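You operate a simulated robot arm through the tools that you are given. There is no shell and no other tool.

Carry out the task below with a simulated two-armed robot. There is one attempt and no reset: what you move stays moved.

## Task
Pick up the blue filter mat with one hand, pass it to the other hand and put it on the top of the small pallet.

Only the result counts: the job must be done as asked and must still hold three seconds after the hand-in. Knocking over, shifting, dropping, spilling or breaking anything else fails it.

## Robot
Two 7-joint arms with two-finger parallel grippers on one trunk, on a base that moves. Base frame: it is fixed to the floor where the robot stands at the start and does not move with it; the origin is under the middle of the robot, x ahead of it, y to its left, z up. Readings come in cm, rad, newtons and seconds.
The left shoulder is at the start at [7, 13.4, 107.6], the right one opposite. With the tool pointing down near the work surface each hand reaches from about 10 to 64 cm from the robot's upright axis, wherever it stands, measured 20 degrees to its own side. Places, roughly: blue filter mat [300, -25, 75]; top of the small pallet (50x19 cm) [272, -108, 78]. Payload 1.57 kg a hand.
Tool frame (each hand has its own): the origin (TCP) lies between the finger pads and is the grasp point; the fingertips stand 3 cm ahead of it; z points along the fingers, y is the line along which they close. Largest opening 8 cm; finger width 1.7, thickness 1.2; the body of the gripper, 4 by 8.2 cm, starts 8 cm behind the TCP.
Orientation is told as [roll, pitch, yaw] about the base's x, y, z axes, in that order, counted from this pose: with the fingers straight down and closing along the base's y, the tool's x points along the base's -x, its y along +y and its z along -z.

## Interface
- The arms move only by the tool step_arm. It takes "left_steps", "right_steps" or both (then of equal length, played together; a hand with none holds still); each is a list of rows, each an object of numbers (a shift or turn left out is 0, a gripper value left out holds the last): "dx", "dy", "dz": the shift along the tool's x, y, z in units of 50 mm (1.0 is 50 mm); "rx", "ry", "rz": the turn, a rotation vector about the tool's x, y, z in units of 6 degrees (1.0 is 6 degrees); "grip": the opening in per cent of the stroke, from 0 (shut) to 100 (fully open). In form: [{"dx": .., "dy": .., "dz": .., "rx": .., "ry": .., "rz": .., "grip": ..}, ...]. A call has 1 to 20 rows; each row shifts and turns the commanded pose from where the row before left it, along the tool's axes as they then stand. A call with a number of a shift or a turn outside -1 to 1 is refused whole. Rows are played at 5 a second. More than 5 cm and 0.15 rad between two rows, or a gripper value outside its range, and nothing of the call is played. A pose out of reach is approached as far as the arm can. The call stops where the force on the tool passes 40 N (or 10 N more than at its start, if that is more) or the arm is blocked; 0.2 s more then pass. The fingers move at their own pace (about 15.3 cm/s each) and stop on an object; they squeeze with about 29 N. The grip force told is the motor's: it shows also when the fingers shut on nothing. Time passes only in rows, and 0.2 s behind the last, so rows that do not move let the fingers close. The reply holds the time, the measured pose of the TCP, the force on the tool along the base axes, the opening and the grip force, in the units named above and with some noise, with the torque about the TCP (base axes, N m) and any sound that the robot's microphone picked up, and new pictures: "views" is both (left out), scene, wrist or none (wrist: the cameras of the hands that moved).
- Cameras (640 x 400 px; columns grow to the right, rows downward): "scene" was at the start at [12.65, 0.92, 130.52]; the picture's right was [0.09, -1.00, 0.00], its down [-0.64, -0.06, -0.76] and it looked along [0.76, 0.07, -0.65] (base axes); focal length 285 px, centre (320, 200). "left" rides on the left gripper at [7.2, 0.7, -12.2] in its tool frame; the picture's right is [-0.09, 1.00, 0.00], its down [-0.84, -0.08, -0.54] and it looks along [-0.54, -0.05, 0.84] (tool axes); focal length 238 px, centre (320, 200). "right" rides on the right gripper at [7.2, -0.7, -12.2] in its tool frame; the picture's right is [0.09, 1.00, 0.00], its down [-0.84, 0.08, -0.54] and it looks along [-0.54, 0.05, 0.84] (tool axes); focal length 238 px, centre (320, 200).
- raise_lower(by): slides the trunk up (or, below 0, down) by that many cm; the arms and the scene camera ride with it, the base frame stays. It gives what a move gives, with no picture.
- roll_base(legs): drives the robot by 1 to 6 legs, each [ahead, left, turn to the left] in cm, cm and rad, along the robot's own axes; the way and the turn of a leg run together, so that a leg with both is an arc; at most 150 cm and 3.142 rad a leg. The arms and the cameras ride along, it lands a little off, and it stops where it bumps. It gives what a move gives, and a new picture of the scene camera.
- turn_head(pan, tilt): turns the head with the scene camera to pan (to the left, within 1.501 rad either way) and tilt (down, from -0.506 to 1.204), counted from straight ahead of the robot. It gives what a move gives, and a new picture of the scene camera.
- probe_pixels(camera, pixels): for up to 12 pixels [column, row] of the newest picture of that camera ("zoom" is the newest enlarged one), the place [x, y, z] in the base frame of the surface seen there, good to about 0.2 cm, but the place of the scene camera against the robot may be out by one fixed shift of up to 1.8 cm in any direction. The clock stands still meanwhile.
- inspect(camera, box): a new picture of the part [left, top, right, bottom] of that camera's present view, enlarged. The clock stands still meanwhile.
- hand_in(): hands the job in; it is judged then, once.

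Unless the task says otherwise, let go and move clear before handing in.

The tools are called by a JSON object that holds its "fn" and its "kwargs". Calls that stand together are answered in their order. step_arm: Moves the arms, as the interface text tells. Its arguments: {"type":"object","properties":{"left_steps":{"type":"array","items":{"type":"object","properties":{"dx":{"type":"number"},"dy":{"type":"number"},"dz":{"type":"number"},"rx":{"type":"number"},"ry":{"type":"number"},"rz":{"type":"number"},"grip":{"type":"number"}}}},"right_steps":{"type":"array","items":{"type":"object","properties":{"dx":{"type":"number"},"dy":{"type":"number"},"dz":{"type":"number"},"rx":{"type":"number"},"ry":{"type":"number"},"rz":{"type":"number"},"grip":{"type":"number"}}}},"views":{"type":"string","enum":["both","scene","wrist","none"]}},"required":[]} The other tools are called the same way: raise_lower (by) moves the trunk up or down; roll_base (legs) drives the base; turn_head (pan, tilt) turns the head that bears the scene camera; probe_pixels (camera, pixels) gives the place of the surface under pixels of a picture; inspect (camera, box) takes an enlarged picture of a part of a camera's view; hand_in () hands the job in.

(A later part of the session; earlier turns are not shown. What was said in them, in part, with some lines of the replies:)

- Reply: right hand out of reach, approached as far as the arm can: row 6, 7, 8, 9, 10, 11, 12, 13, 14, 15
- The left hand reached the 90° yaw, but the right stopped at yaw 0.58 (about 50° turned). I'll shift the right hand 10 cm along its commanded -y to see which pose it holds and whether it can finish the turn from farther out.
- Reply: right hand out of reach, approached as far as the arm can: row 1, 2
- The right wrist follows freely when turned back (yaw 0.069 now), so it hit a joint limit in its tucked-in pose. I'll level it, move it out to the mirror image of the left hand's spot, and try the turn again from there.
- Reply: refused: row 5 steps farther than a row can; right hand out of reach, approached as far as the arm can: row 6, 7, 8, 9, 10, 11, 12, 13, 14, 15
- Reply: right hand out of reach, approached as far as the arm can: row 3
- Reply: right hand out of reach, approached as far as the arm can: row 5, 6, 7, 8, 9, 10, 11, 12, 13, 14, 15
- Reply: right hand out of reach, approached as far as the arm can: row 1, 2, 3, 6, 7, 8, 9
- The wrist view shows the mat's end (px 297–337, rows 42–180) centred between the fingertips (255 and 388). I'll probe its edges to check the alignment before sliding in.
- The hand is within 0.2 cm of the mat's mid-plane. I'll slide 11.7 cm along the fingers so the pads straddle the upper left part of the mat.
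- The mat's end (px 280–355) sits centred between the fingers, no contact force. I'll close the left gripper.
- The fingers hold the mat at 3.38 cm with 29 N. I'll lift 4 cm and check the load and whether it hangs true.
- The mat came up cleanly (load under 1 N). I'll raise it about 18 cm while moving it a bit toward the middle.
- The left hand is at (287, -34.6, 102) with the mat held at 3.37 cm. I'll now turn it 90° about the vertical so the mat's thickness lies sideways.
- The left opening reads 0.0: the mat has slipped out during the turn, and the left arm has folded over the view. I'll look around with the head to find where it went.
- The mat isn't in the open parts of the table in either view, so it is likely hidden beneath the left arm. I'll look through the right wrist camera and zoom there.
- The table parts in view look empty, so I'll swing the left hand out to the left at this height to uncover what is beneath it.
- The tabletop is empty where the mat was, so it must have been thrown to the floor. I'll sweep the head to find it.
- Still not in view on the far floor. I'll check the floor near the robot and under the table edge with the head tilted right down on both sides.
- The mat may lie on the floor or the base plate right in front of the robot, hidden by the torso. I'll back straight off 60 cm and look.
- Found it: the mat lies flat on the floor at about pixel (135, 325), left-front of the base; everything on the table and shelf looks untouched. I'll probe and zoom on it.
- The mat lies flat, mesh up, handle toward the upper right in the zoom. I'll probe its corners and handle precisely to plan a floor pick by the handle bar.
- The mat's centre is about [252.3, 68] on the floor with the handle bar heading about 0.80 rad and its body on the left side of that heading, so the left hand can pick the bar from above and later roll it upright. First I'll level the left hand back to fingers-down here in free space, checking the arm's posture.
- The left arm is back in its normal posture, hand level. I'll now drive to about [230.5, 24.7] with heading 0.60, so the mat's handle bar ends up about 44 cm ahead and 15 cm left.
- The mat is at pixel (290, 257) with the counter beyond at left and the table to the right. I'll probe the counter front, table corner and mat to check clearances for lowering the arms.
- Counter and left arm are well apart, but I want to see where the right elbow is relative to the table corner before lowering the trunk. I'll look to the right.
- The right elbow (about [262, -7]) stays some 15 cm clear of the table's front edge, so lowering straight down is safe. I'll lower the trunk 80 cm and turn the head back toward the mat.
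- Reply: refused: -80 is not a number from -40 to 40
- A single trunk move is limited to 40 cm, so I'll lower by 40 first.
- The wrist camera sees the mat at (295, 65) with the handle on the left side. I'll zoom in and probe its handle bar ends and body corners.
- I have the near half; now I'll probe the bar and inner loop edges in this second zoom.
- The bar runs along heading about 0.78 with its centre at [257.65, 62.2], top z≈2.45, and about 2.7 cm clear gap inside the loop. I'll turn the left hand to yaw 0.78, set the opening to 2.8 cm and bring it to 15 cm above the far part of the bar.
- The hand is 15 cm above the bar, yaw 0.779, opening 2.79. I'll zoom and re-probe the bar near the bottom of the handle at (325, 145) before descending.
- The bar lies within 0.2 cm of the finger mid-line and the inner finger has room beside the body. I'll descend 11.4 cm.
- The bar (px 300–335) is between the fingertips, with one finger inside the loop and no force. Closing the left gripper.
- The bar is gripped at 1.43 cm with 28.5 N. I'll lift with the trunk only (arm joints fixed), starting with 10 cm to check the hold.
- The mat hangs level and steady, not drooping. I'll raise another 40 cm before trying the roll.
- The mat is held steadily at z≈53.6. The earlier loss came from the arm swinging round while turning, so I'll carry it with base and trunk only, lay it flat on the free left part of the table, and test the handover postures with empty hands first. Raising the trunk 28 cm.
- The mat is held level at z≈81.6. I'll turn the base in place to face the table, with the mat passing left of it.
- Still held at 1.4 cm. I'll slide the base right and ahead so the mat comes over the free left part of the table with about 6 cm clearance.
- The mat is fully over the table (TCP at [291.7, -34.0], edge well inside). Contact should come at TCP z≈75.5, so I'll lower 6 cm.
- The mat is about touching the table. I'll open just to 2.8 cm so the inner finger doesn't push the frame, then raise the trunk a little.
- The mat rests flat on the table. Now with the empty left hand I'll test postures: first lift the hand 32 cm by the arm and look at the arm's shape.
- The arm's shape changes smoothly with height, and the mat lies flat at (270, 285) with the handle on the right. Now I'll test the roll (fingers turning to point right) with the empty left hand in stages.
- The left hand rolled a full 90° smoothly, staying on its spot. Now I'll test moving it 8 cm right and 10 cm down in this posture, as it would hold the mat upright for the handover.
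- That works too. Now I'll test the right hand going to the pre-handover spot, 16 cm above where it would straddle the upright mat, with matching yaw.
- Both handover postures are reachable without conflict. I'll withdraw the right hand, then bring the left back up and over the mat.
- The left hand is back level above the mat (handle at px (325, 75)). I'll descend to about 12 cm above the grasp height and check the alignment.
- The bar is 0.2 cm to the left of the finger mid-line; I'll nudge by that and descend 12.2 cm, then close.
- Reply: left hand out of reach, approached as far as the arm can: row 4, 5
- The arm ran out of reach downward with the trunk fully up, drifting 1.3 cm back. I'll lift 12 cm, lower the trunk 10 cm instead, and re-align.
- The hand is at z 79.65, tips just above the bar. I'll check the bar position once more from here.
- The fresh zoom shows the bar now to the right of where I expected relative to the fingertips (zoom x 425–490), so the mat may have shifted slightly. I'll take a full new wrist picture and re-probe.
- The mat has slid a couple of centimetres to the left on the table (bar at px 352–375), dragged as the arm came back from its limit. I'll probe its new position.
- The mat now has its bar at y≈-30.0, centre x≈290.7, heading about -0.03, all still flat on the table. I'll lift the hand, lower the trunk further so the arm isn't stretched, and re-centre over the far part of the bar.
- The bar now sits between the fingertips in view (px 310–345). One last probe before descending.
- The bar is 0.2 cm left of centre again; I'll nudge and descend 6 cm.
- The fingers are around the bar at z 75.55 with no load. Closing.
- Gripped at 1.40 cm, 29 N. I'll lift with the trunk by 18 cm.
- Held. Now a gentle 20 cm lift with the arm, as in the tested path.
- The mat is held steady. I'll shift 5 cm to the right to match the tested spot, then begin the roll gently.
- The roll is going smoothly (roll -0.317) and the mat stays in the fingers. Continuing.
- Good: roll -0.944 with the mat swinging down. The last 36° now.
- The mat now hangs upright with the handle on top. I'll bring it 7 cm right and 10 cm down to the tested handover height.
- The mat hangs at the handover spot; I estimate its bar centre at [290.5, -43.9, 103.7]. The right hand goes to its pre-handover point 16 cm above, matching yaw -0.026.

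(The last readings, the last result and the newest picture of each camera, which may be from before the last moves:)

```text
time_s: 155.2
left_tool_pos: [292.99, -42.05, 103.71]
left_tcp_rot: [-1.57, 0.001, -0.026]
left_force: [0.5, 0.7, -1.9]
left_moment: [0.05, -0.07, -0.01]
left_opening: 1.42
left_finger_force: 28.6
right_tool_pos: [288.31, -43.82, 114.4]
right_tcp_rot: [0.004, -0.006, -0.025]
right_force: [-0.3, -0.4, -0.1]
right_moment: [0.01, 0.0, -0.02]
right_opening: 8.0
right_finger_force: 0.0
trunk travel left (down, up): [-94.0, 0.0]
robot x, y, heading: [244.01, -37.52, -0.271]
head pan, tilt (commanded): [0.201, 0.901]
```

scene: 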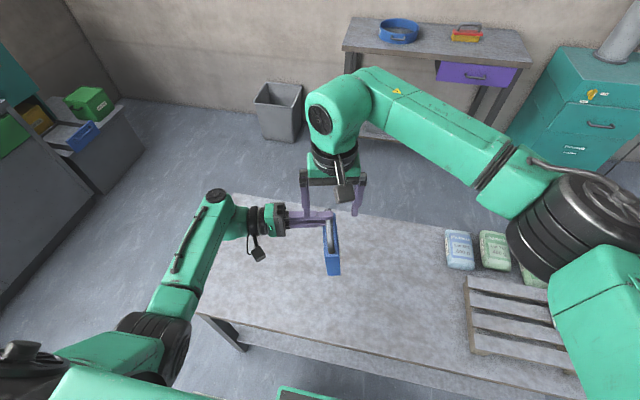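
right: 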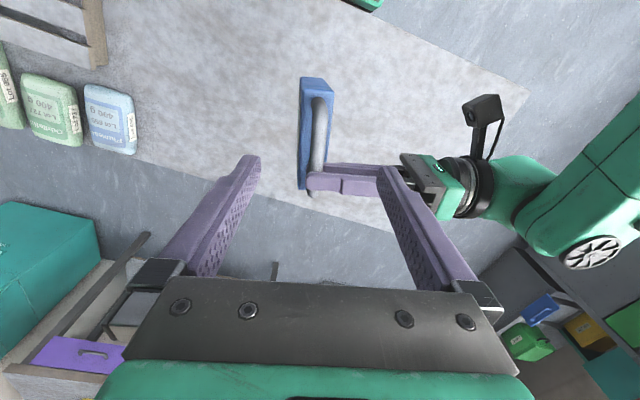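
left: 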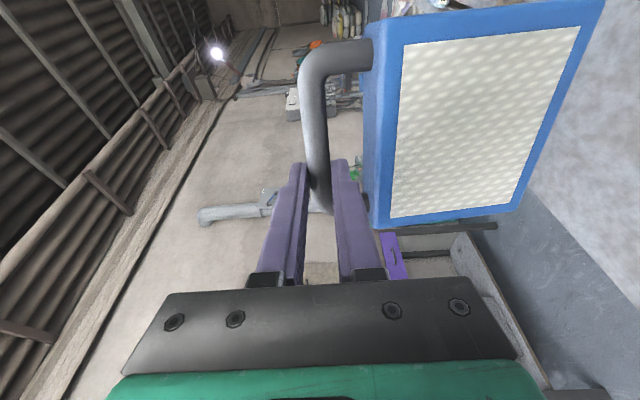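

The right wrist view shows the mat's top (px 300–333, rows 78–190) between the open fingers (tips at 252 and 388). I'll probe it for the exact offset.

{"fn": "probe_pixels", "kwargs": {"camera": "right", "pixels": [[304, 100], [330, 95], [303, 140], [302, 180], [318, 110], [318, 140], [317, 165], [304, 82], [328, 82], [310, 150], [312, 84], [315, 190]]}}

{"fn": "inspect", "kwargs": {"camera": "right", "box": [260, 60, 420, 210]}}

```text
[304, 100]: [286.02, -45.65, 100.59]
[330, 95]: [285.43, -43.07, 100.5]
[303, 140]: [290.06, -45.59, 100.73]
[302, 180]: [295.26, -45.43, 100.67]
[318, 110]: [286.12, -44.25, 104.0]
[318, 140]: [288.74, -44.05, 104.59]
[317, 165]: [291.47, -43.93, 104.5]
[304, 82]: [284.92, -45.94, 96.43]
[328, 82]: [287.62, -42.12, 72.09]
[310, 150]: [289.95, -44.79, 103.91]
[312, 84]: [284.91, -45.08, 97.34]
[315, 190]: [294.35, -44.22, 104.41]
```

```text
2.67 times, centred on (340, 135) of right
```

zoom: 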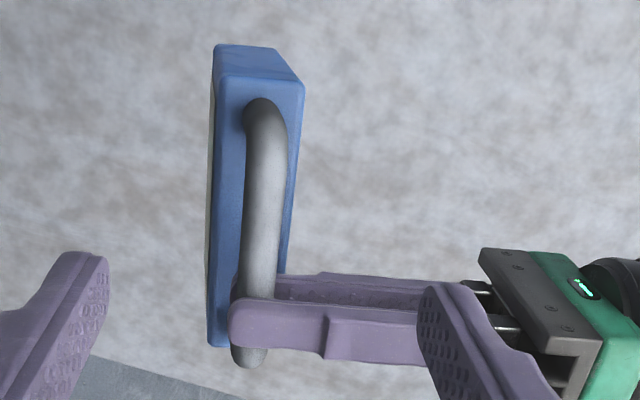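

The mat's mid-plane is at y≈-44.0, body top z 100.7, handle top 104.5, near end x 284.9; the right fingers clear it evenly on both sides. I'll descend the right hand in two stages, first 8 cm.

{"fn": "step_arm", "kwargs": {"right_steps": [{"rz": -0.45, "dy": -0.04, "dx": 0.05}, {"dz": 0.55}, {"dz": 0.55}, {"dz": 0.5}, {}]}}

```text
time_s: 156.4
left_tool_pos: [292.85, -41.99, 103.81]
left_tcp_rot: [-1.569, 0.001, -0.026]
left_force: [0.2, 0.0, -1.8]
left_moment: [0.02, -0.04, 0.01]
left_opening: 1.4
left_finger_force: 28.7
right_tool_pos: [287.96, -43.94, 106.37]
right_tcp_rot: [0.005, -0.007, 0.021]
right_force: [0.1, 0.3, -0.5]
right_moment: [-0.01, 0.01, -0.01]
right_opening: 7.98
right_finger_force: 0.1
trunk travel left (down, up): [-94.0, 0.0]
robot x, y, heading: [243.9, -37.27, -0.267]
head pan, tilt (commanded): [0.201, 0.901]
```

scene: 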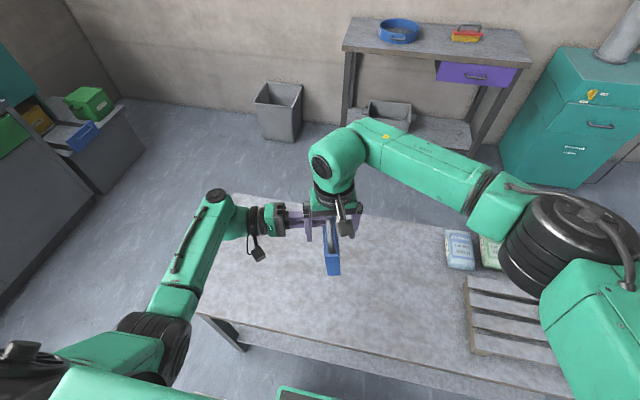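
right: 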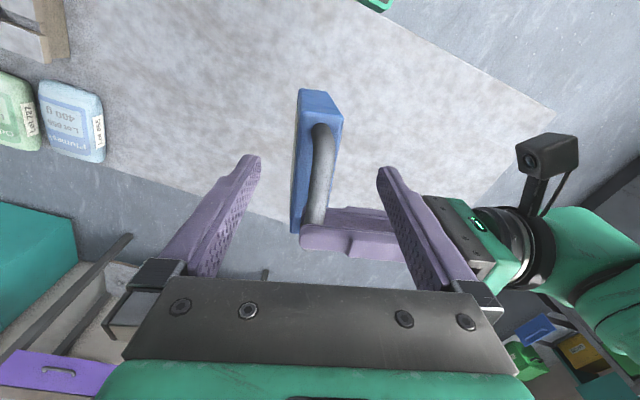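

Clear on all sides. I'll descend the last 8 cm.

{"fn": "step_arm", "kwargs": {"right_steps": [{"dz": 0.5}, {"dz": 0.5}, {"dz": 0.4}, {"dz": 0.2}, {}]}}

```text
time_s: 157.6
left_tool_pos: [293.01, -42.05, 103.59]
left_tcp_rot: [-1.571, 0.0, -0.026]
left_force: [0.1, 0.0, -1.3]
left_moment: [0.01, -0.02, -0.03]
left_opening: 1.42
left_finger_force: 29.3
right_tool_pos: [288.09, -44.01, 98.5]
right_tcp_rot: [0.003, -0.006, 0.022]
right_force: [-0.1, 0.2, -1.3]
right_moment: [-0.01, 0.01, 0.0]
right_opening: 7.96
right_finger_force: 0.1
trunk travel left (down, up): [-94.0, 0.0]
robot x, y, heading: [243.6, -37.45, -0.274]
head pan, tilt (commanded): [0.201, 0.901]
```

scene: 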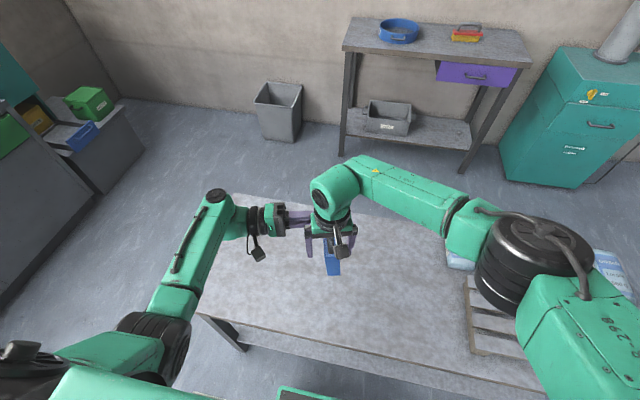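
right: 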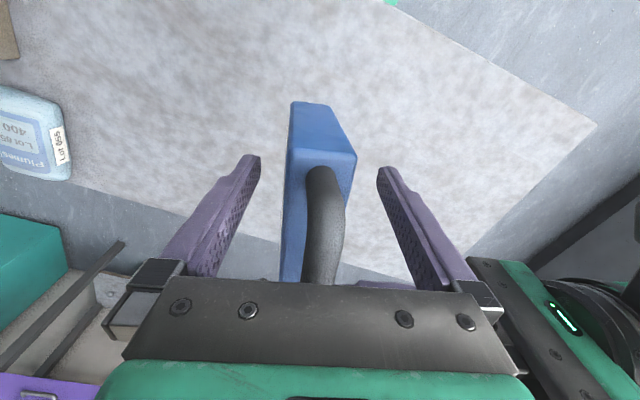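

The right fingers straddle the mat body with no contact force. Closing the right gripper while the left still holds.

{"fn": "step_arm", "kwargs": {"right_steps": [{"grip": 0}, {}, {}, {}], "views": "wrist"}}

```text
time_s: 158.6
left_tool_pos: [292.84, -41.98, 103.69]
left_tcp_rot: [-1.572, 0.001, -0.026]
left_force: [-0.7, -4.0, 0.4]
left_moment: [-0.01, -0.02, 0.43]
left_opening: 1.42
left_finger_force: 28.9
right_tool_pos: [288.26, -43.92, 98.54]
right_tcp_rot: [0.004, -0.007, 0.021]
right_force: [1.7, 4.3, 1.3]
right_moment: [-0.22, 0.09, -0.25]
right_opening: 3.41
right_finger_force: 28.6
trunk travel left (down, up): [-94.0, 0.0]
robot x, y, heading: [243.61, -37.78, -0.27]
head pan, tilt (commanded): [0.201, 0.901]
```

right: 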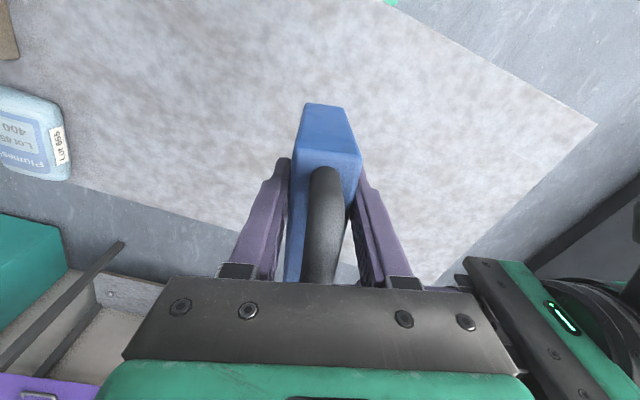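

Both hands hold the mat (right 3.41 cm at 28.6 N). Now the left opens to 2.8 cm and, if all is steady, backs out to the left.

{"fn": "step_arm", "kwargs": {"left_steps": [{"grip": 35}, {}, {}], "views": "none"}}

```text
time_s: 159.4
left_tool_pos: [292.89, -42.02, 103.65]
left_tcp_rot: [-1.572, 0.001, -0.025]
left_force: [-0.3, 0.4, -0.3]
left_moment: [0.01, -0.02, -0.02]
left_opening: 2.79
left_finger_force: 0.0
right_tool_pos: [288.22, -43.91, 98.52]
right_tcp_rot: [0.004, -0.007, 0.021]
right_force: [0.7, 0.0, -0.7]
right_moment: [0.01, 0.06, -0.04]
right_opening: 3.39
right_finger_force: 28.6
trunk travel left (down, up): [-94.0, 0.0]
robot x, y, heading: [243.54, -37.69, -0.268]
head pan, tilt (commanded): [0.201, 0.901]
```

The right hand carries it alone now, forces near zero on the left. I'll back the left hand out along its fingers.

{"fn": "step_arm", "kwargs": {"left_steps": [{"dz": -0.5}, {"dz": -0.7}, {"dz": -0.8}, {"dz": -0.8}], "views": "both"}}

```text
time_s: 160.4
left_tool_pos: [293.06, -27.7, 103.67]
left_tcp_rot: [-1.573, 0.001, -0.027]
left_force: [0.3, 0.4, 0.1]
left_moment: [-0.01, 0.0, 0.02]
left_opening: 2.79
left_finger_force: 0.0
right_tool_pos: [288.13, -43.84, 98.35]
right_tcp_rot: [0.002, -0.007, 0.021]
right_force: [-0.4, 0.3, 0.5]
right_moment: [-0.03, 0.05, -0.02]
right_opening: 3.37
right_finger_force: 28.9
trunk travel left (down, up): [-94.0, 0.0]
robot x, y, heading: [244.02, -37.41, -0.272]
head pan, tilt (commanded): [0.201, 0.901]
```

scene: 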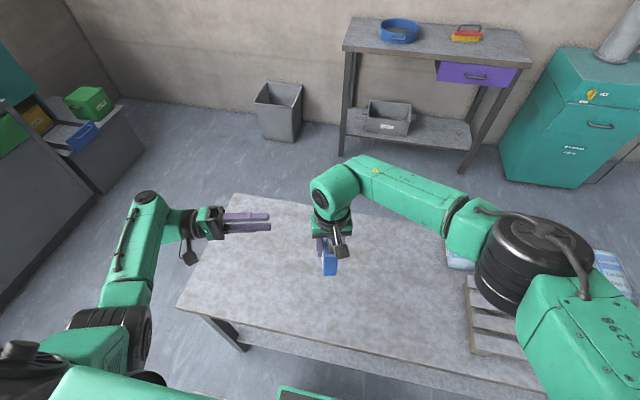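
left: 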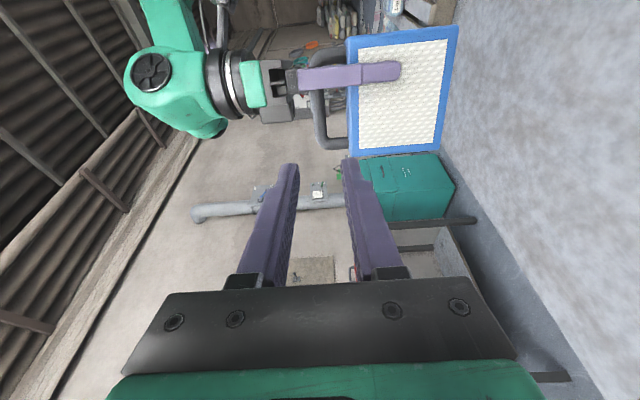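

The right hand holds the mat alone by its body; the left is clear. I'll raise the mat 6 cm for clearance over the bags before driving right along the table.

{"fn": "step_arm", "kwargs": {"right_steps": [{"dz": -0.3}, {"dz": -0.3}, {"dz": -0.3}, {"dz": -0.3}, {}], "views": "none"}}

{"fn": "turn_head", "kwargs": {"pan": -0.2, "tilt": 0.95}}

```text
time_s: 161.6
left_tool_pos: [293.13, -27.84, 103.67]
left_tcp_rot: [-1.572, 0.001, -0.027]
left_force: [0.0, 0.2, -0.1]
left_moment: [-0.01, 0.01, 0.02]
left_opening: 2.81
left_finger_force: 0.1
right_tool_pos: [287.93, -43.91, 104.53]
right_tcp_rot: [0.004, -0.008, 0.02]
right_force: [0.1, -0.3, -1.3]
right_moment: [-0.02, 0.09, 0.01]
right_opening: 3.38
right_finger_force: 29.1
trunk travel left (down, up): [-94.0, 0.0]
robot x, y, heading: [243.64, -37.77, -0.268]
head pan, tilt (commanded): [0.201, 0.901]
```

```text
time_s: 162.5
left_tool_pos: [293.05, -27.87, 103.7]
left_tcp_rot: [-1.571, -0.001, -0.025]
left_force: [-0.2, 0.5, 0.3]
left_moment: [0.0, 0.05, 0.0]
left_opening: 2.79
left_finger_force: 0.1
right_tool_pos: [288.0, -43.99, 104.44]
right_tcp_rot: [0.004, -0.006, 0.022]
right_force: [-0.1, 0.2, -1.1]
right_moment: [0.0, 0.08, 0.02]
right_opening: 3.38
right_finger_force: 29.5
trunk travel left (down, up): [-94.0, 0.0]
robot x, y, heading: [244.21, -37.52, -0.269]
head pan, tilt (commanded): [-0.201, 0.949]
```

scene: 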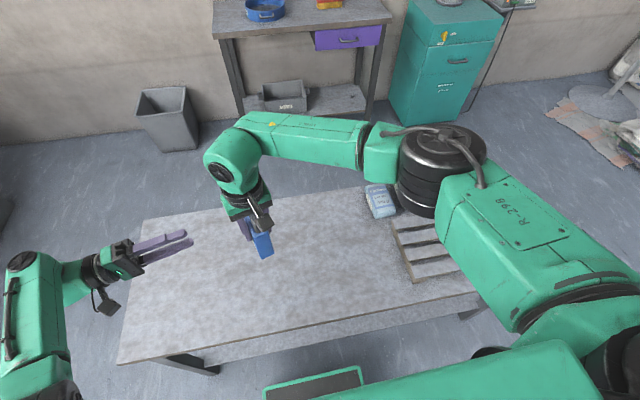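

The mat's safely held at z 104 (bottom about 96). I'll drive the base 40 cm to the right along the table.

{"fn": "roll_base", "kwargs": {"legs": [[0, -40, 0]]}}

```text
time_s: 165.0
left_tool_pos: [282.37, -66.1, 103.61]
left_tcp_rot: [-1.573, 0.0, -0.021]
left_force: [0.8, 0.2, 0.5]
left_moment: [0.04, -0.01, 0.01]
left_opening: 2.81
left_finger_force: 0.0
right_tool_pos: [277.49, -82.2, 104.34]
right_tcp_rot: [0.002, -0.006, 0.026]
right_force: [-0.3, 0.5, -1.9]
right_moment: [-0.01, 0.05, -0.01]
right_opening: 3.38
right_finger_force: 29.1
trunk travel left (down, up): [-94.0, 0.0]
robot x, y, heading: [233.12, -75.89, -0.27]
head pan, tilt (commanded): [-0.201, 0.949]
```

scene: 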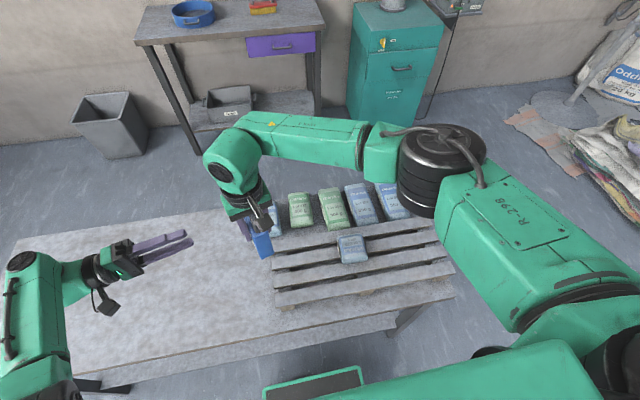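

The pallet and its bag (352, 248) are in clear view now. I'll probe the free right half and the bag's edges to choose the exact spot.

{"fn": "probe_pixels", "kwargs": {"camera": "scene", "pixels": [[452, 285], [435, 222], [278, 300], [270, 255], [367, 258], [342, 262], [340, 238], [363, 238], [400, 248], [410, 270], [390, 232], [420, 290]]}}

```text
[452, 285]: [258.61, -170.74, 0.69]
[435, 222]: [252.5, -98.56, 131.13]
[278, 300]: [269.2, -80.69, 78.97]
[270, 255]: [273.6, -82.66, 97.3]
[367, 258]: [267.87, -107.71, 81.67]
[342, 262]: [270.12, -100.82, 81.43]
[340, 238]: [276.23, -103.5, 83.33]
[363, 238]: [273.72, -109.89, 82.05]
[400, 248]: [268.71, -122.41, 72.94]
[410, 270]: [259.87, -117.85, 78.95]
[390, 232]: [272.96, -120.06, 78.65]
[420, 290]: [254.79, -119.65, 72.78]
```

The free zone spans from beside the bag (t≈-31) to the pallet's right end, so I'll aim for the middle of it: drive 39.7 cm more to the right and 1.5 cm back.

{"fn": "roll_base", "kwargs": {"legs": [[-1.5, -39.7, 0]]}}

```text
time_s: 167.4
left_tool_pos: [270.66, -103.84, 103.59]
left_tcp_rot: [-1.572, 0.002, -0.03]
left_force: [0.2, -0.1, -1.2]
left_moment: [0.0, -0.02, -0.01]
left_opening: 2.76
left_finger_force: 0.1
right_tool_pos: [265.56, -120.02, 104.48]
right_tcp_rot: [0.002, -0.006, 0.016]
right_force: [0.4, 0.2, -1.9]
right_moment: [0.0, 0.07, 0.0]
right_opening: 3.38
right_finger_force: 28.8
trunk travel left (down, up): [-94.0, 0.0]
robot x, y, heading: [221.23, -113.32, -0.273]
head pan, tilt (commanded): [-0.201, 0.949]
```

scene: 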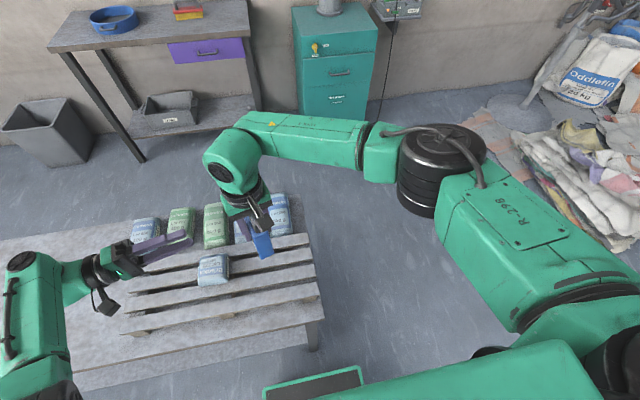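

The right hand is over the free part of the pallet (TCP [265.6, -120.0]). I'll turn it gently to align the mat square with the pallet and look through the wrist camera.

{"fn": "step_arm", "kwargs": {"right_steps": [{"rz": 0.46}, {"rz": 0.46}, {"rz": 0.46}, {"rz": 0.46}, {"rz": 0.46}, {"rz": 0.46}, {}]}}

```text
time_s: 169.0
left_tool_pos: [270.63, -104.01, 103.66]
left_tcp_rot: [-1.571, 0.001, -0.029]
left_force: [-0.2, 0.0, -0.8]
left_moment: [0.03, -0.04, 0.0]
left_opening: 2.8
left_finger_force: 0.1
right_tool_pos: [265.45, -120.1, 104.59]
right_tcp_rot: [0.005, -0.006, -0.274]
right_force: [0.2, -0.4, -2.1]
right_moment: [0.03, 0.02, -0.03]
right_opening: 3.37
right_finger_force: 28.9
trunk travel left (down, up): [-94.0, 0.0]
robot x, y, heading: [221.24, -113.38, -0.27]
head pan, tilt (commanded): [-0.201, 0.949]
```

scene: 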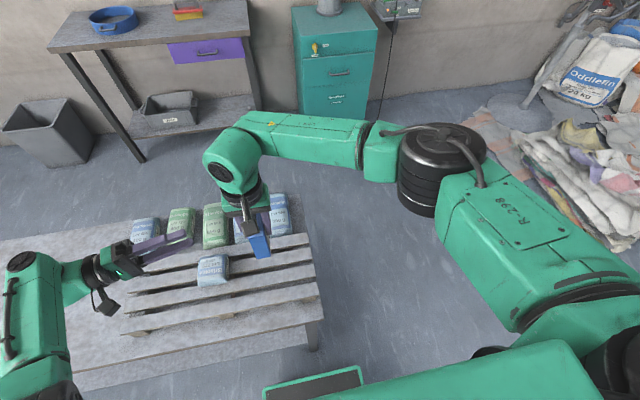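
right: 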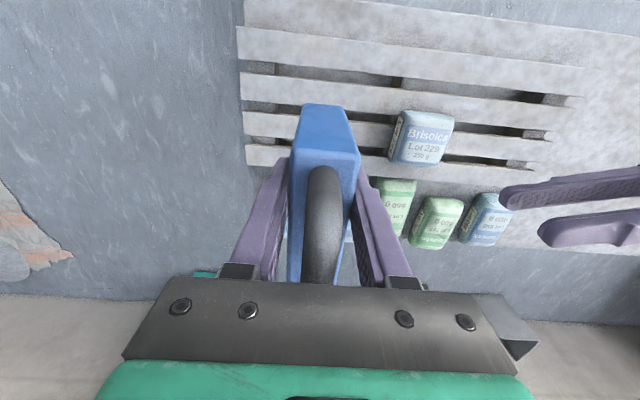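

The wrist view shows the pallet's right end at px x≈242 and the bag's near side at px x≈392, with the mat between. I'll probe those to confirm clearances.

{"fn": "probe_pixels", "kwargs": {"camera": "right", "pixels": [[242, 50], [245, 90], [247, 120], [250, 160], [395, 155], [403, 115], [390, 140], [375, 60], [270, 50], [270, 85], [270, 120], [270, 155]]}}

{"fn": "probe_pixels", "kwargs": {"camera": "right", "pixels": [[325, 108], [325, 150], [300, 106], [343, 108], [322, 135], [412, 188], [380, 185], [330, 80], [330, 60], [330, 40]]}}

```text
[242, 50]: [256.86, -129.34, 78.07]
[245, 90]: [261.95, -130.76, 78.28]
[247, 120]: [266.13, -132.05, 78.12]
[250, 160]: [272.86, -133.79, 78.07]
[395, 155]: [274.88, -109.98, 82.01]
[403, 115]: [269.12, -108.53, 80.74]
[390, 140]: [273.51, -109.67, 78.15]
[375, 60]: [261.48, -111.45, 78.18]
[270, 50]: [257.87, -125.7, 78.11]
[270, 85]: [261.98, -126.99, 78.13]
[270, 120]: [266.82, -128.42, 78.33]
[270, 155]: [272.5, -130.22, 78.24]
```

```text
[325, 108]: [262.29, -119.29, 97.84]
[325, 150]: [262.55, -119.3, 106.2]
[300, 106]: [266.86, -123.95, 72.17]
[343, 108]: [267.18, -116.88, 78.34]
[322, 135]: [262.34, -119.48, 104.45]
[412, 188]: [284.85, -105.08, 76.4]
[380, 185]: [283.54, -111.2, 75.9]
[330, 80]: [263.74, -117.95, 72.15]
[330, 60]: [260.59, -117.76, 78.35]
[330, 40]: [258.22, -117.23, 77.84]
```

Everything lines up: pallet top z 78.15, mat's near end at [262.3, -119.3], 11 cm clear of the bag. The left hand is above the bag, so before lowering I'll lift it 12 cm and away, then check where the left elbow is.

{"fn": "step_arm", "kwargs": {"left_steps": [{"dy": -0.6}, {"dy": -0.6}, {"dy": -0.6}, {"dy": -0.6}], "views": "scene"}}

```text
time_s: 170.0
left_tool_pos: [270.68, -103.85, 115.75]
left_tcp_rot: [-1.571, -0.001, -0.029]
left_force: [-0.2, 0.0, -0.3]
left_moment: [0.01, -0.02, -0.03]
left_opening: 2.8
left_finger_force: 0.0
right_tool_pos: [265.41, -120.05, 104.78]
right_tcp_rot: [0.006, -0.006, -0.27]
right_force: [-0.7, 0.1, -2.2]
right_moment: [0.01, 0.01, 0.0]
right_opening: 3.36
right_finger_force: 28.3
trunk travel left (down, up): [-94.0, 0.0]
robot x, y, heading: [221.16, -113.6, -0.278]
head pan, tilt (commanded): [-0.201, 0.949]
```

scene: 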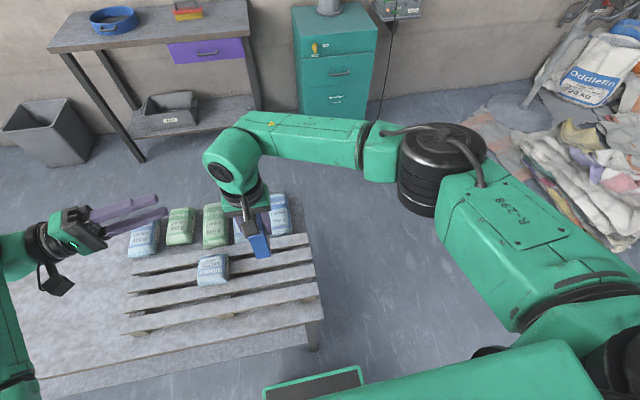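

The left hand is at z 115.8. I'll check the left forearm's height and then lower the trunk by 8 cm.

{"fn": "probe_pixels", "kwargs": {"camera": "scene", "pixels": [[10, 300], [10, 350], [20, 375], [55, 285], [80, 235], [430, 200], [560, 280]]}}

{"fn": "turn_head", "kwargs": {"pan": 0.35, "tilt": 1.0}}

```text
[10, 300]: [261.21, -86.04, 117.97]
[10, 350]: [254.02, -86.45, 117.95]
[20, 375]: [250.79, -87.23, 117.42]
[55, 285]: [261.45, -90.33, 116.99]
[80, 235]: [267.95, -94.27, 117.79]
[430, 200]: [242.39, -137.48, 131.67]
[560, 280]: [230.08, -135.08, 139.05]
```

```text
time_s: 171.0
left_tool_pos: [270.66, -103.69, 115.65]
left_tcp_rot: [-1.57, 0.001, -0.031]
left_force: [0.0, -0.2, -1.3]
left_moment: [-0.03, 0.01, -0.01]
left_opening: 2.83
left_finger_force: 0.1
right_tool_pos: [265.47, -120.15, 104.6]
right_tcp_rot: [0.004, -0.005, -0.27]
right_force: [-0.7, -0.8, -0.2]
right_moment: [0.02, 0.04, -0.01]
right_opening: 3.37
right_finger_force: 28.7
trunk travel left (down, up): [-94.0, 0.0]
robot x, y, heading: [221.4, -113.73, -0.28]
head pan, tilt (commanded): [0.351, 1.0]
```

scene: 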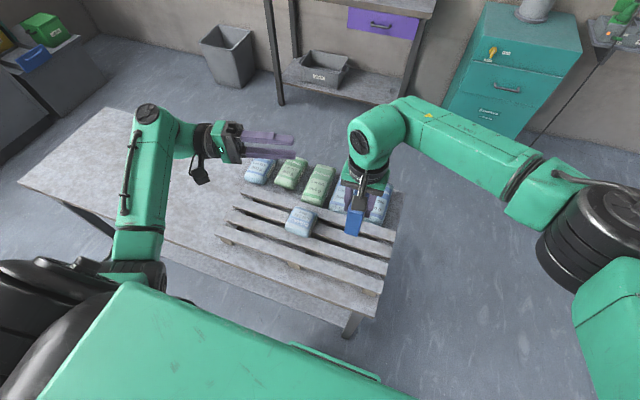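

The left forearm is at z≈118 throughout, so lowering the trunk 14 cm is safe for everything. Doing that, then the final few centimetres by arm.

{"fn": "raise_lower", "kwargs": {"by": -14}}

{"fn": "step_arm", "kwargs": {"right_steps": [{}], "views": "both"}}

```text
time_s: 172.7
left_tool_pos: [270.54, -103.75, 101.67]
left_tcp_rot: [-1.57, 0.0, -0.029]
left_force: [0.2, 0.9, -0.1]
left_moment: [0.01, 0.03, 0.01]
left_opening: 2.81
left_finger_force: 0.1
right_tool_pos: [265.44, -119.96, 90.54]
right_tcp_rot: [0.005, -0.004, -0.271]
right_force: [0.2, 0.3, -1.3]
right_moment: [0.0, 0.05, 0.01]
right_opening: 3.38
right_finger_force: 28.6
trunk travel left (down, up): [-80.0, 14.0]
robot x, y, heading: [221.37, -113.47, -0.275]
head pan, tilt (commanded): [0.351, 1.0]
```

```text
time_s: 173.1
left_tool_pos: [270.68, -103.72, 101.69]
left_tcp_rot: [-1.571, -0.002, -0.029]
left_force: [0.2, -0.1, 0.4]
left_moment: [0.01, -0.01, 0.0]
left_opening: 2.8
left_finger_force: 0.2
right_tool_pos: [265.47, -120.05, 90.56]
right_tcp_rot: [0.004, -0.004, -0.271]
right_force: [0.4, -0.8, -1.1]
right_moment: [-0.01, 0.03, -0.04]
right_opening: 3.38
right_finger_force: 28.2
trunk travel left (down, up): [-80.0, 14.0]
robot x, y, heading: [221.69, -113.53, -0.277]
head pan, tilt (commanded): [0.351, 1.0]
```

scene: 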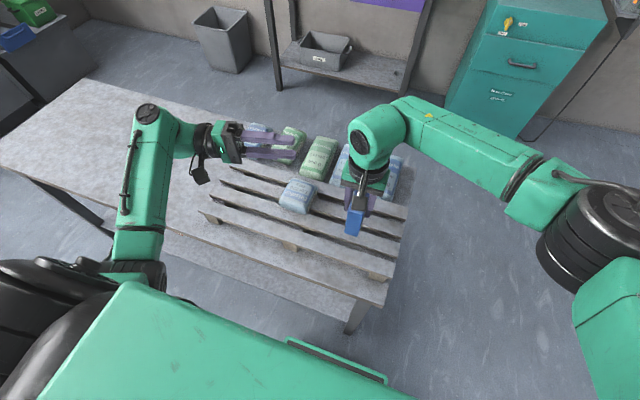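
right: 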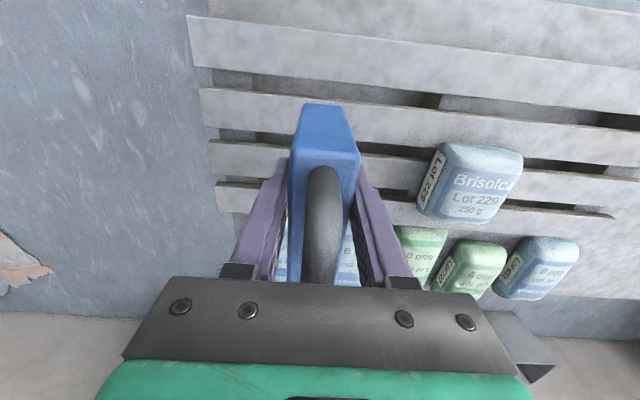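

All clear. I'll lower the mat with the arm 3.8 cm, just above contact.

{"fn": "step_arm", "kwargs": {"right_steps": [{"dz": 0.25}, {"dz": 0.25}, {"dz": 0.16}, {"dz": 0.1}, {}], "views": "wrist"}}

```text
time_s: 174.3
left_tool_pos: [270.58, -103.75, 101.57]
left_tcp_rot: [-1.572, 0.001, -0.029]
left_force: [0.2, 0.7, -0.8]
left_moment: [0.03, 0.01, 0.01]
left_opening: 2.81
left_finger_force: 0.1
right_tool_pos: [265.58, -119.99, 86.67]
right_tcp_rot: [0.007, -0.005, -0.271]
right_force: [-0.8, -0.1, -2.3]
right_moment: [-0.02, 0.03, 0.01]
right_opening: 3.38
right_finger_force: 29.4
trunk travel left (down, up): [-80.0, 14.0]
robot x, y, heading: [221.03, -113.72, -0.279]
head pan, tilt (commanded): [0.351, 1.0]
```

right: 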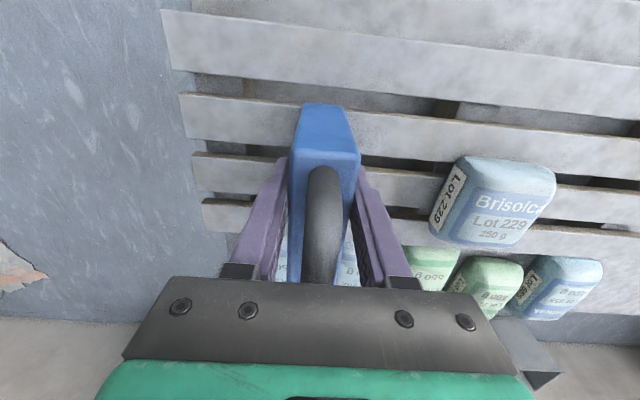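

No contact yet (vertical force still just the weight). Lowering another 0.4 cm.

{"fn": "step_arm", "kwargs": {"right_steps": [{"dz": 0.04}, {"dz": 0.04}, {}], "views": "none"}}

```text
time_s: 175.1
left_tool_pos: [270.37, -103.74, 101.82]
left_tcp_rot: [-1.57, -0.002, -0.03]
left_force: [0.1, 0.6, 0.3]
left_moment: [0.02, -0.01, 0.01]
left_opening: 2.8
left_finger_force: 0.0
right_tool_pos: [265.51, -119.99, 86.51]
right_tcp_rot: [0.007, -0.009, -0.272]
right_force: [3.0, -2.8, 20.6]
right_moment: [-0.39, 0.4, 0.07]
right_opening: 3.36
right_finger_force: 29.2
trunk travel left (down, up): [-80.0, 14.0]
robot x, y, heading: [221.21, -113.29, -0.279]
head pan, tilt (commanded): [0.351, 1.0]
```

Firm contact (20.6 N) at TCP z 86.5, so the mat is standing on the pallet. I'll ease off about 0.1 cm and read again.

{"fn": "step_arm", "kwargs": {"right_steps": [{"dz": -0.03}, {}], "views": "wrist"}}

```text
time_s: 175.7
left_tool_pos: [270.53, -103.79, 101.71]
left_tcp_rot: [-1.571, -0.001, -0.031]
left_force: [-0.3, -0.4, 0.6]
left_moment: [0.0, -0.03, 0.02]
left_opening: 2.81
left_finger_force: 0.2
right_tool_pos: [265.43, -120.04, 86.55]
right_tcp_rot: [0.003, -0.01, -0.271]
right_force: [6.3, -2.5, 14.1]
right_moment: [-0.44, -0.64, 0.06]
right_opening: 3.36
right_finger_force: 28.6
trunk travel left (down, up): [-80.0, 14.0]
robot x, y, heading: [221.24, -113.76, -0.273]
head pan, tilt (commanded): [0.351, 1.0]
```

right: 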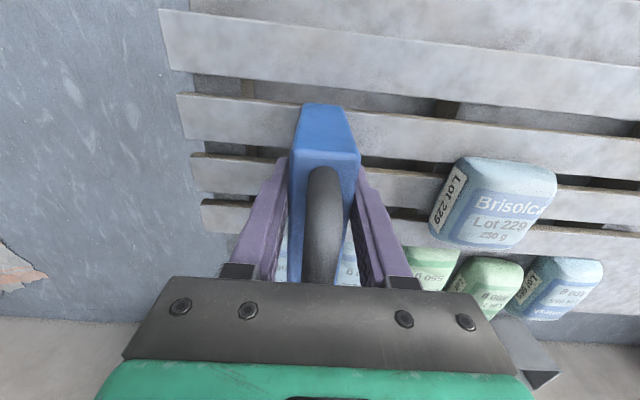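

Still 14 N pressing; I'll ease off a bit more.

{"fn": "step_arm", "kwargs": {"right_steps": [{"dz": -0.03}, {}], "views": "none"}}

```text
time_s: 176.3
left_tool_pos: [270.54, -103.74, 101.63]
left_tcp_rot: [-1.571, 0.0, -0.029]
left_force: [0.1, -0.3, -0.1]
left_moment: [-0.03, 0.01, -0.02]
left_opening: 2.8
left_finger_force: 0.0
right_tool_pos: [265.39, -119.95, 86.61]
right_tcp_rot: [0.004, -0.003, -0.271]
right_force: [1.6, 0.6, 2.5]
right_moment: [-0.03, -0.27, 0.13]
right_opening: 3.37
right_finger_force: 29.2
trunk travel left (down, up): [-80.0, 14.0]
robot x, y, heading: [221.19, -113.36, -0.275]
head pan, tilt (commanded): [0.351, 1.0]
```

Now only about 2.5 N, so it is resting. I'll open the right gripper in steps.

{"fn": "step_arm", "kwargs": {"right_steps": [{"grip": 46}, {"grip": 50}, {"grip": 60}, {"grip": 75}, {}], "views": "both"}}

```text
time_s: 177.5
left_tool_pos: [270.57, -103.64, 101.64]
left_tcp_rot: [-1.571, 0.0, -0.03]
left_force: [0.1, -0.8, 0.2]
left_moment: [-0.01, 0.02, 0.01]
left_opening: 2.81
left_finger_force: 0.1
right_tool_pos: [265.55, -120.09, 86.67]
right_tcp_rot: [0.004, -0.005, -0.271]
right_force: [0.3, 1.4, -0.2]
right_moment: [0.03, -0.01, -0.01]
right_opening: 5.97
right_finger_force: 0.0
trunk travel left (down, up): [-80.0, 14.0]
robot x, y, heading: [220.97, -113.69, -0.273]
head pan, tilt (commanded): [0.351, 1.0]
```

scene: 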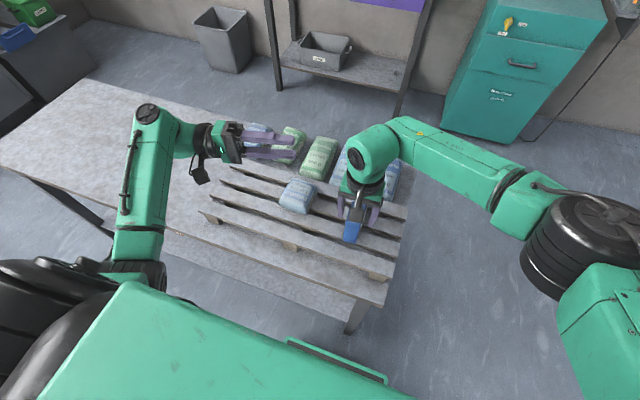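
right: 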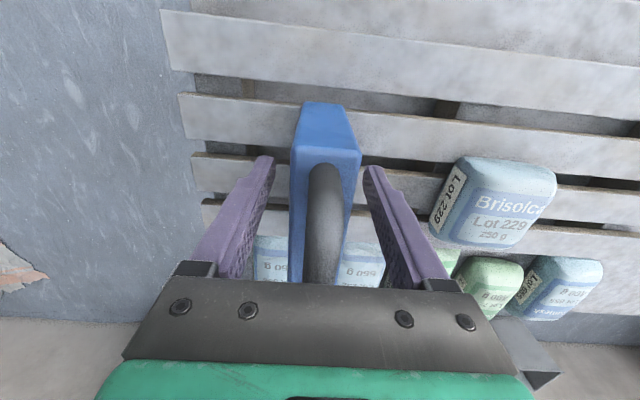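

The mat stands on its own, centred between the fingers. I'll open a bit more and raise straight up with the trunk.

{"fn": "step_arm", "kwargs": {"right_steps": [{"grip": 95}, {}], "views": "none"}}

{"fn": "raise_lower", "kwargs": {"by": 14}}

{"fn": "step_arm", "kwargs": {"right_steps": [{"dz": -0.6}, {"dz": -0.6}, {"dz": -0.6}, {}], "views": "both"}}

```text
time_s: 178.1
left_tool_pos: [270.56, -103.82, 101.64]
left_tcp_rot: [-1.57, 0.0, -0.029]
left_force: [-0.2, -0.1, 0.3]
left_moment: [0.02, 0.0, -0.02]
left_opening: 2.79
left_finger_force: 0.0
right_tool_pos: [265.51, -120.0, 86.7]
right_tcp_rot: [0.006, -0.005, -0.27]
right_force: [-0.1, 0.0, 0.8]
right_moment: [-0.01, -0.01, 0.04]
right_opening: 7.6
right_finger_force: 0.0
trunk travel left (down, up): [-80.0, 14.0]
robot x, y, heading: [220.89, -113.54, -0.276]
head pan, tilt (commanded): [0.351, 1.0]
```

```text
time_s: 179.7
left_tool_pos: [270.66, -103.74, 115.73]
left_tcp_rot: [-1.57, 0.0, -0.031]
left_force: [0.5, -0.1, 0.1]
left_moment: [0.0, 0.01, 0.04]
left_opening: 2.78
left_finger_force: 0.1
right_tool_pos: [265.55, -120.11, 100.67]
right_tcp_rot: [0.007, -0.004, -0.272]
right_force: [-0.2, 0.1, -0.8]
right_moment: [0.0, -0.03, 0.0]
right_opening: 7.6
right_finger_force: 0.0
trunk travel left (down, up): [-94.0, 0.0]
robot x, y, heading: [221.22, -113.24, -0.272]
head pan, tilt (commanded): [0.351, 1.0]
```

```text
time_s: 180.7
left_tool_pos: [270.63, -103.89, 115.7]
left_tcp_rot: [-1.57, -0.001, -0.029]
left_force: [0.2, -1.0, -0.1]
left_moment: [0.0, -0.01, 0.0]
left_opening: 2.82
left_finger_force: 0.0
right_tool_pos: [265.31, -120.17, 109.63]
right_tcp_rot: [0.006, -0.005, -0.27]
right_force: [0.1, -1.0, 0.1]
right_moment: [0.03, 0.0, -0.01]
right_opening: 7.57
right_finger_force: 0.0
trunk travel left (down, up): [-94.0, 0.0]
robot x, y, heading: [221.67, -113.25, -0.28]
head pan, tilt (commanded): [0.351, 1.0]
```

scene: 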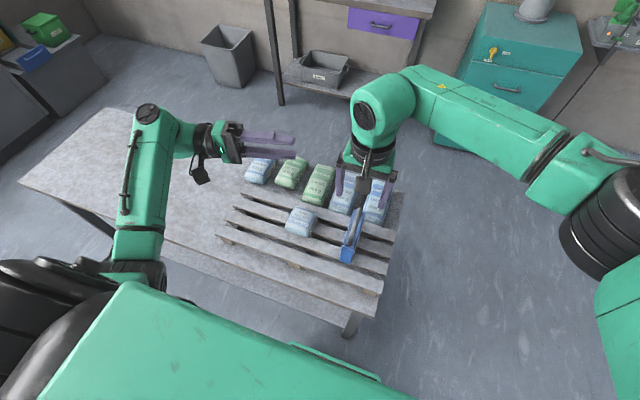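
right: 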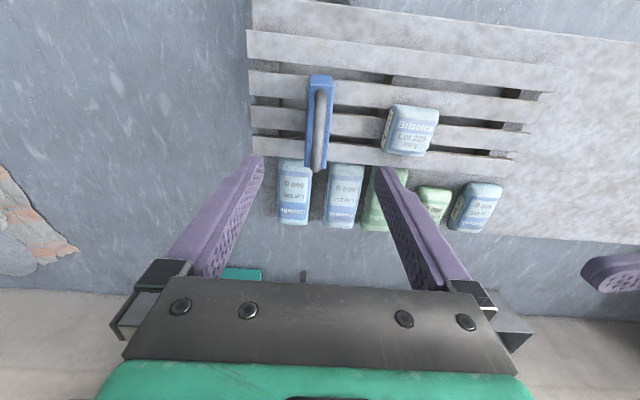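

The mat stands upright on the pallet's slats, well apart from the bag, and both hands are clear above. I'll back the robot off 40 cm and take a last look.

{"fn": "roll_base", "kwargs": {"legs": [[-40, 0, 0]]}}

{"fn": "turn_head", "kwargs": {"pan": 0.0, "tilt": 0.75}}

{"fn": "inspect", "kwargs": {"camera": "scene", "box": [160, 60, 480, 260]}}

```text
time_s: 183.2
left_tool_pos: [231.71, -92.81, 115.53]
left_tcp_rot: [-1.571, 0.002, -0.03]
left_force: [0.3, 0.1, 0.4]
left_moment: [0.02, 0.07, -0.03]
left_opening: 2.82
left_finger_force: 0.0
right_tool_pos: [226.4, -109.12, 109.54]
right_tcp_rot: [0.006, -0.003, -0.274]
right_force: [-0.3, -0.1, 0.0]
right_moment: [-0.02, 0.05, 0.02]
right_opening: 7.58
right_finger_force: 0.1
trunk travel left (down, up): [-94.0, 0.0]
robot x, y, heading: [181.93, -102.5, -0.279]
head pan, tilt (commanded): [0.351, 1.0]
```

scene: 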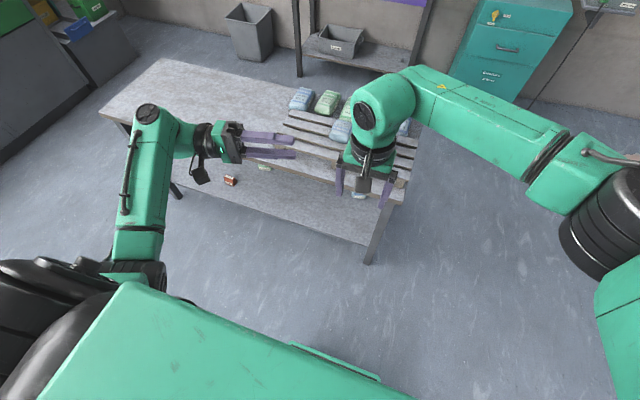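

```text
time_s: 184.1
left_tool_pos: [231.47, -92.8, 115.69]
left_tcp_rot: [-1.571, 0.0, -0.033]
left_force: [-1.2, 0.4, -0.8]
left_moment: [0.01, -0.02, 0.01]
left_opening: 2.81
left_finger_force: 0.1
right_tool_pos: [226.22, -109.09, 109.68]
right_tcp_rot: [0.005, -0.007, -0.276]
right_force: [0.4, 1.0, 0.1]
right_moment: [0.01, -0.02, 0.01]
right_opening: 7.58
right_finger_force: 0.1
trunk travel left (down, up): [-94.0, 0.0]
robot x, y, heading: [182.02, -102.5, -0.28]
head pan, tilt (commanded): [0.0, 0.75]
```

scene: 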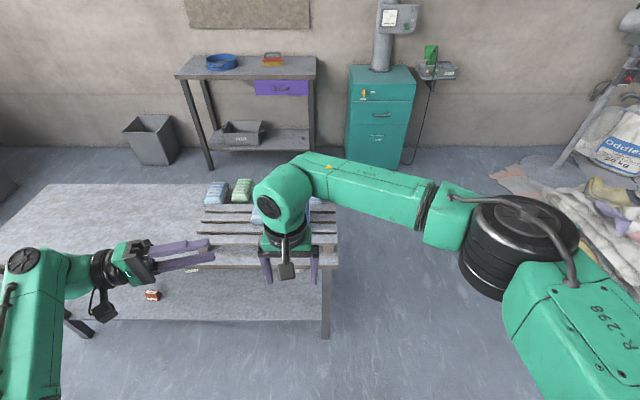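

```text
2.00 times, centred on (320, 160) of scene
```

zoom: 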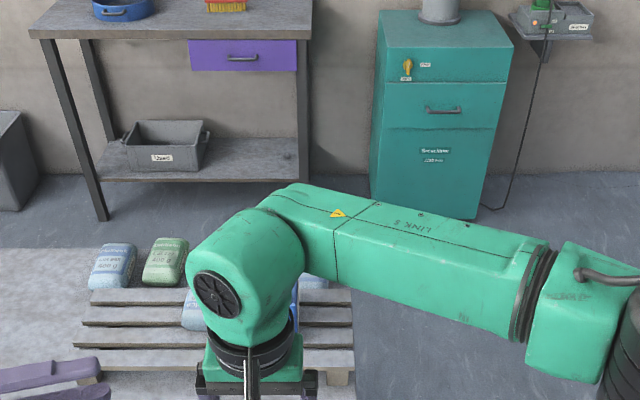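

The right arm blocks the view of the mat. I'll sidestep 40 cm to the left for an open look.

{"fn": "roll_base", "kwargs": {"legs": [[0, 45, 0]]}}

{"fn": "turn_head", "kwargs": {"pan": -0.2, "tilt": 0.75}}

```text
time_s: 186.8
left_tool_pos: [243.79, -49.52, 115.69]
left_tcp_rot: [-1.569, 0.002, -0.031]
left_force: [-0.1, -0.3, -0.3]
left_moment: [0.0, -0.01, 0.0]
left_opening: 2.77
left_finger_force: 0.1
right_tool_pos: [238.56, -65.67, 109.65]
right_tcp_rot: [0.009, -0.005, -0.272]
right_force: [0.6, 0.3, -0.1]
right_moment: [0.01, 0.0, -0.02]
right_opening: 7.58
right_finger_force: 0.0
trunk travel left (down, up): [-94.0, 0.0]
robot x, y, heading: [194.54, -59.14, -0.278]
head pan, tilt (commanded): [0.0, 0.75]
```

scene: 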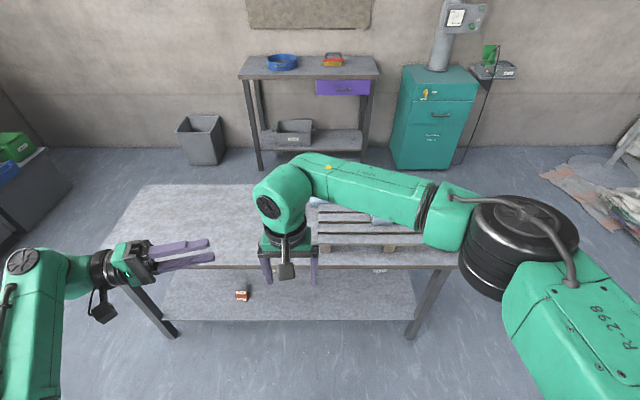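

```text
time_s: 187.5
left_tool_pos: [243.9, -49.42, 115.64]
left_tcp_rot: [-1.571, -0.001, -0.031]
left_force: [0.1, 0.4, 0.3]
left_moment: [0.0, 0.06, -0.01]
left_opening: 2.79
left_finger_force: 0.0
right_tool_pos: [238.62, -65.64, 109.57]
right_tcp_rot: [0.006, -0.005, -0.275]
right_force: [0.2, -0.2, 0.8]
right_moment: [-0.03, 0.0, 0.01]
right_opening: 7.62
right_finger_force: 0.1
trunk travel left (down, up): [-94.0, 0.0]
robot x, y, heading: [194.57, -58.75, -0.277]
head pan, tilt (commanded): [-0.201, 0.75]
```

scene: 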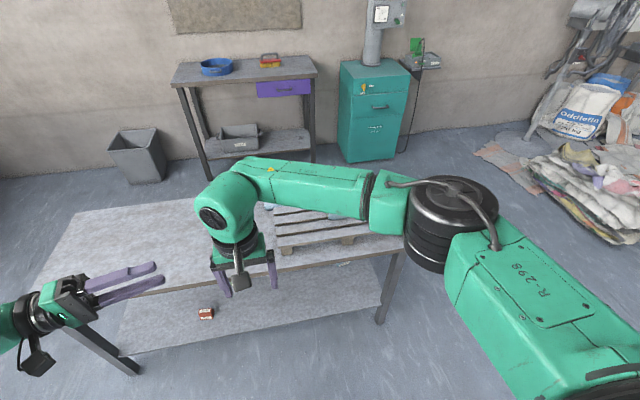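

The right forearm still hides the pallet. The hand is in front of the table in free air, so I'll move it out to the right and down a little to uncover the view.

{"fn": "step_arm", "kwargs": {"right_steps": [{"dy": -0.8, "dz": 0.3}, {"dy": -0.8, "dz": 0.3}, {"dy": -0.8, "dz": 0.3}, {"dy": -0.8, "dz": 0.3}, {"dy": -0.8, "dz": 0.3}, {"dy": -0.8}], "views": "scene"}}

```text
time_s: 188.9
left_tool_pos: [243.79, -49.4, 115.7]
left_tcp_rot: [-1.57, -0.002, -0.032]
left_force: [-0.3, -0.1, 0.1]
left_moment: [0.04, -0.01, 0.03]
left_opening: 2.82
left_finger_force: 0.1
right_tool_pos: [232.11, -88.88, 102.09]
right_tcp_rot: [0.006, -0.005, -0.271]
right_force: [-0.2, 0.3, 0.2]
right_moment: [0.01, -0.01, 0.01]
right_opening: 7.6
right_finger_force: 0.1
trunk travel left (down, up): [-94.0, 0.0]
robot x, y, heading: [193.94, -59.03, -0.276]
head pan, tilt (commanded): [-0.201, 0.75]
```

scene: 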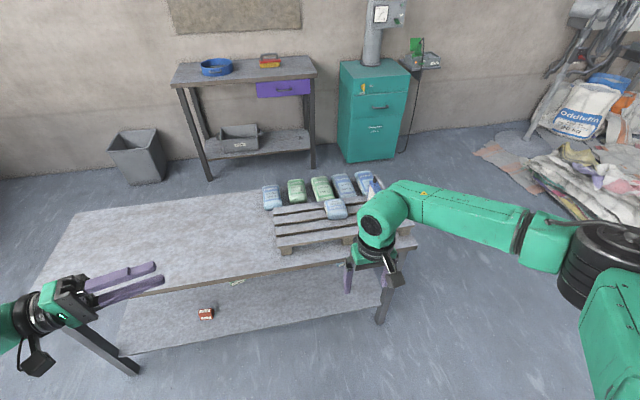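

The pallet is visible now, with the mat peeking at (376, 187) beside the arm. I'll zoom in there.

{"fn": "inspect", "kwargs": {"camera": "scene", "box": [250, 160, 426, 270]}}

{"fn": "inspect", "kwargs": {"camera": "right", "box": [0, 0, 640, 400]}}

```text
3.64 times, centred on (338, 215) of scene
```

zoom: 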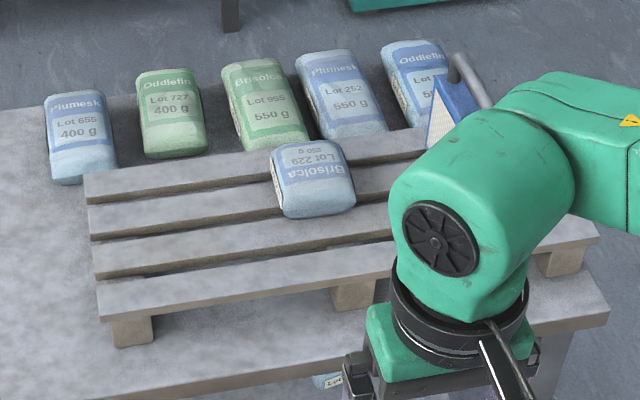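

```text
1.00 times, centred on (320, 200) of right (not enlarged: the box is as wide or as high as the picture)
```

zoom: 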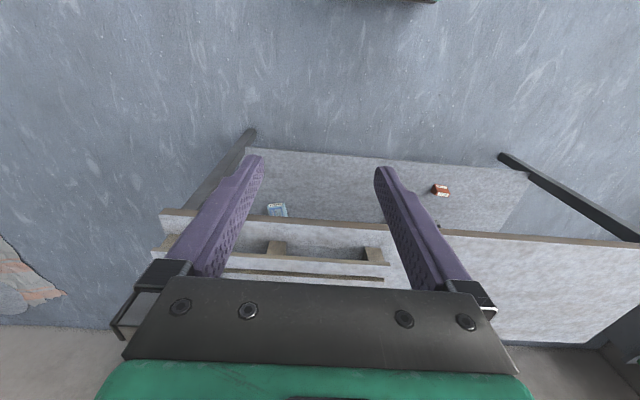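

The zoom at (455, 105) shows the blue mat standing upright on the pallet, with the bag on the pallet and those behind it undisturbed. Both hands are empty and well clear, so I'll hand in.

{"fn": "hand_in", "kwargs": {}}

```text
The job is handed in.
```

The blue filter mat is standing upright on the free right-hand half of the small pallet, and I have handed the job in. The left hand picked it up and passed it in the air to the right hand, which placed it on the pallet.

- **First attempt lost:** the mat flew out of the left gripper when I turned the arm, and it landed on the floor to the left of the robot. I picked it up again by its handle, laid it on the table, and made the handover from there.
- **Mat nudged on the table:** while I was re-gripping it there, the mat slid about 4 cm. It touched nothing else.
- **Everything else:** the last pictures show the bag on the pallet and the five bags behind it undisturbed, and I saw no change to the shelf items. Both hands are open and clear.

No result came back after the hand-in, so I can't say how the job was judged.
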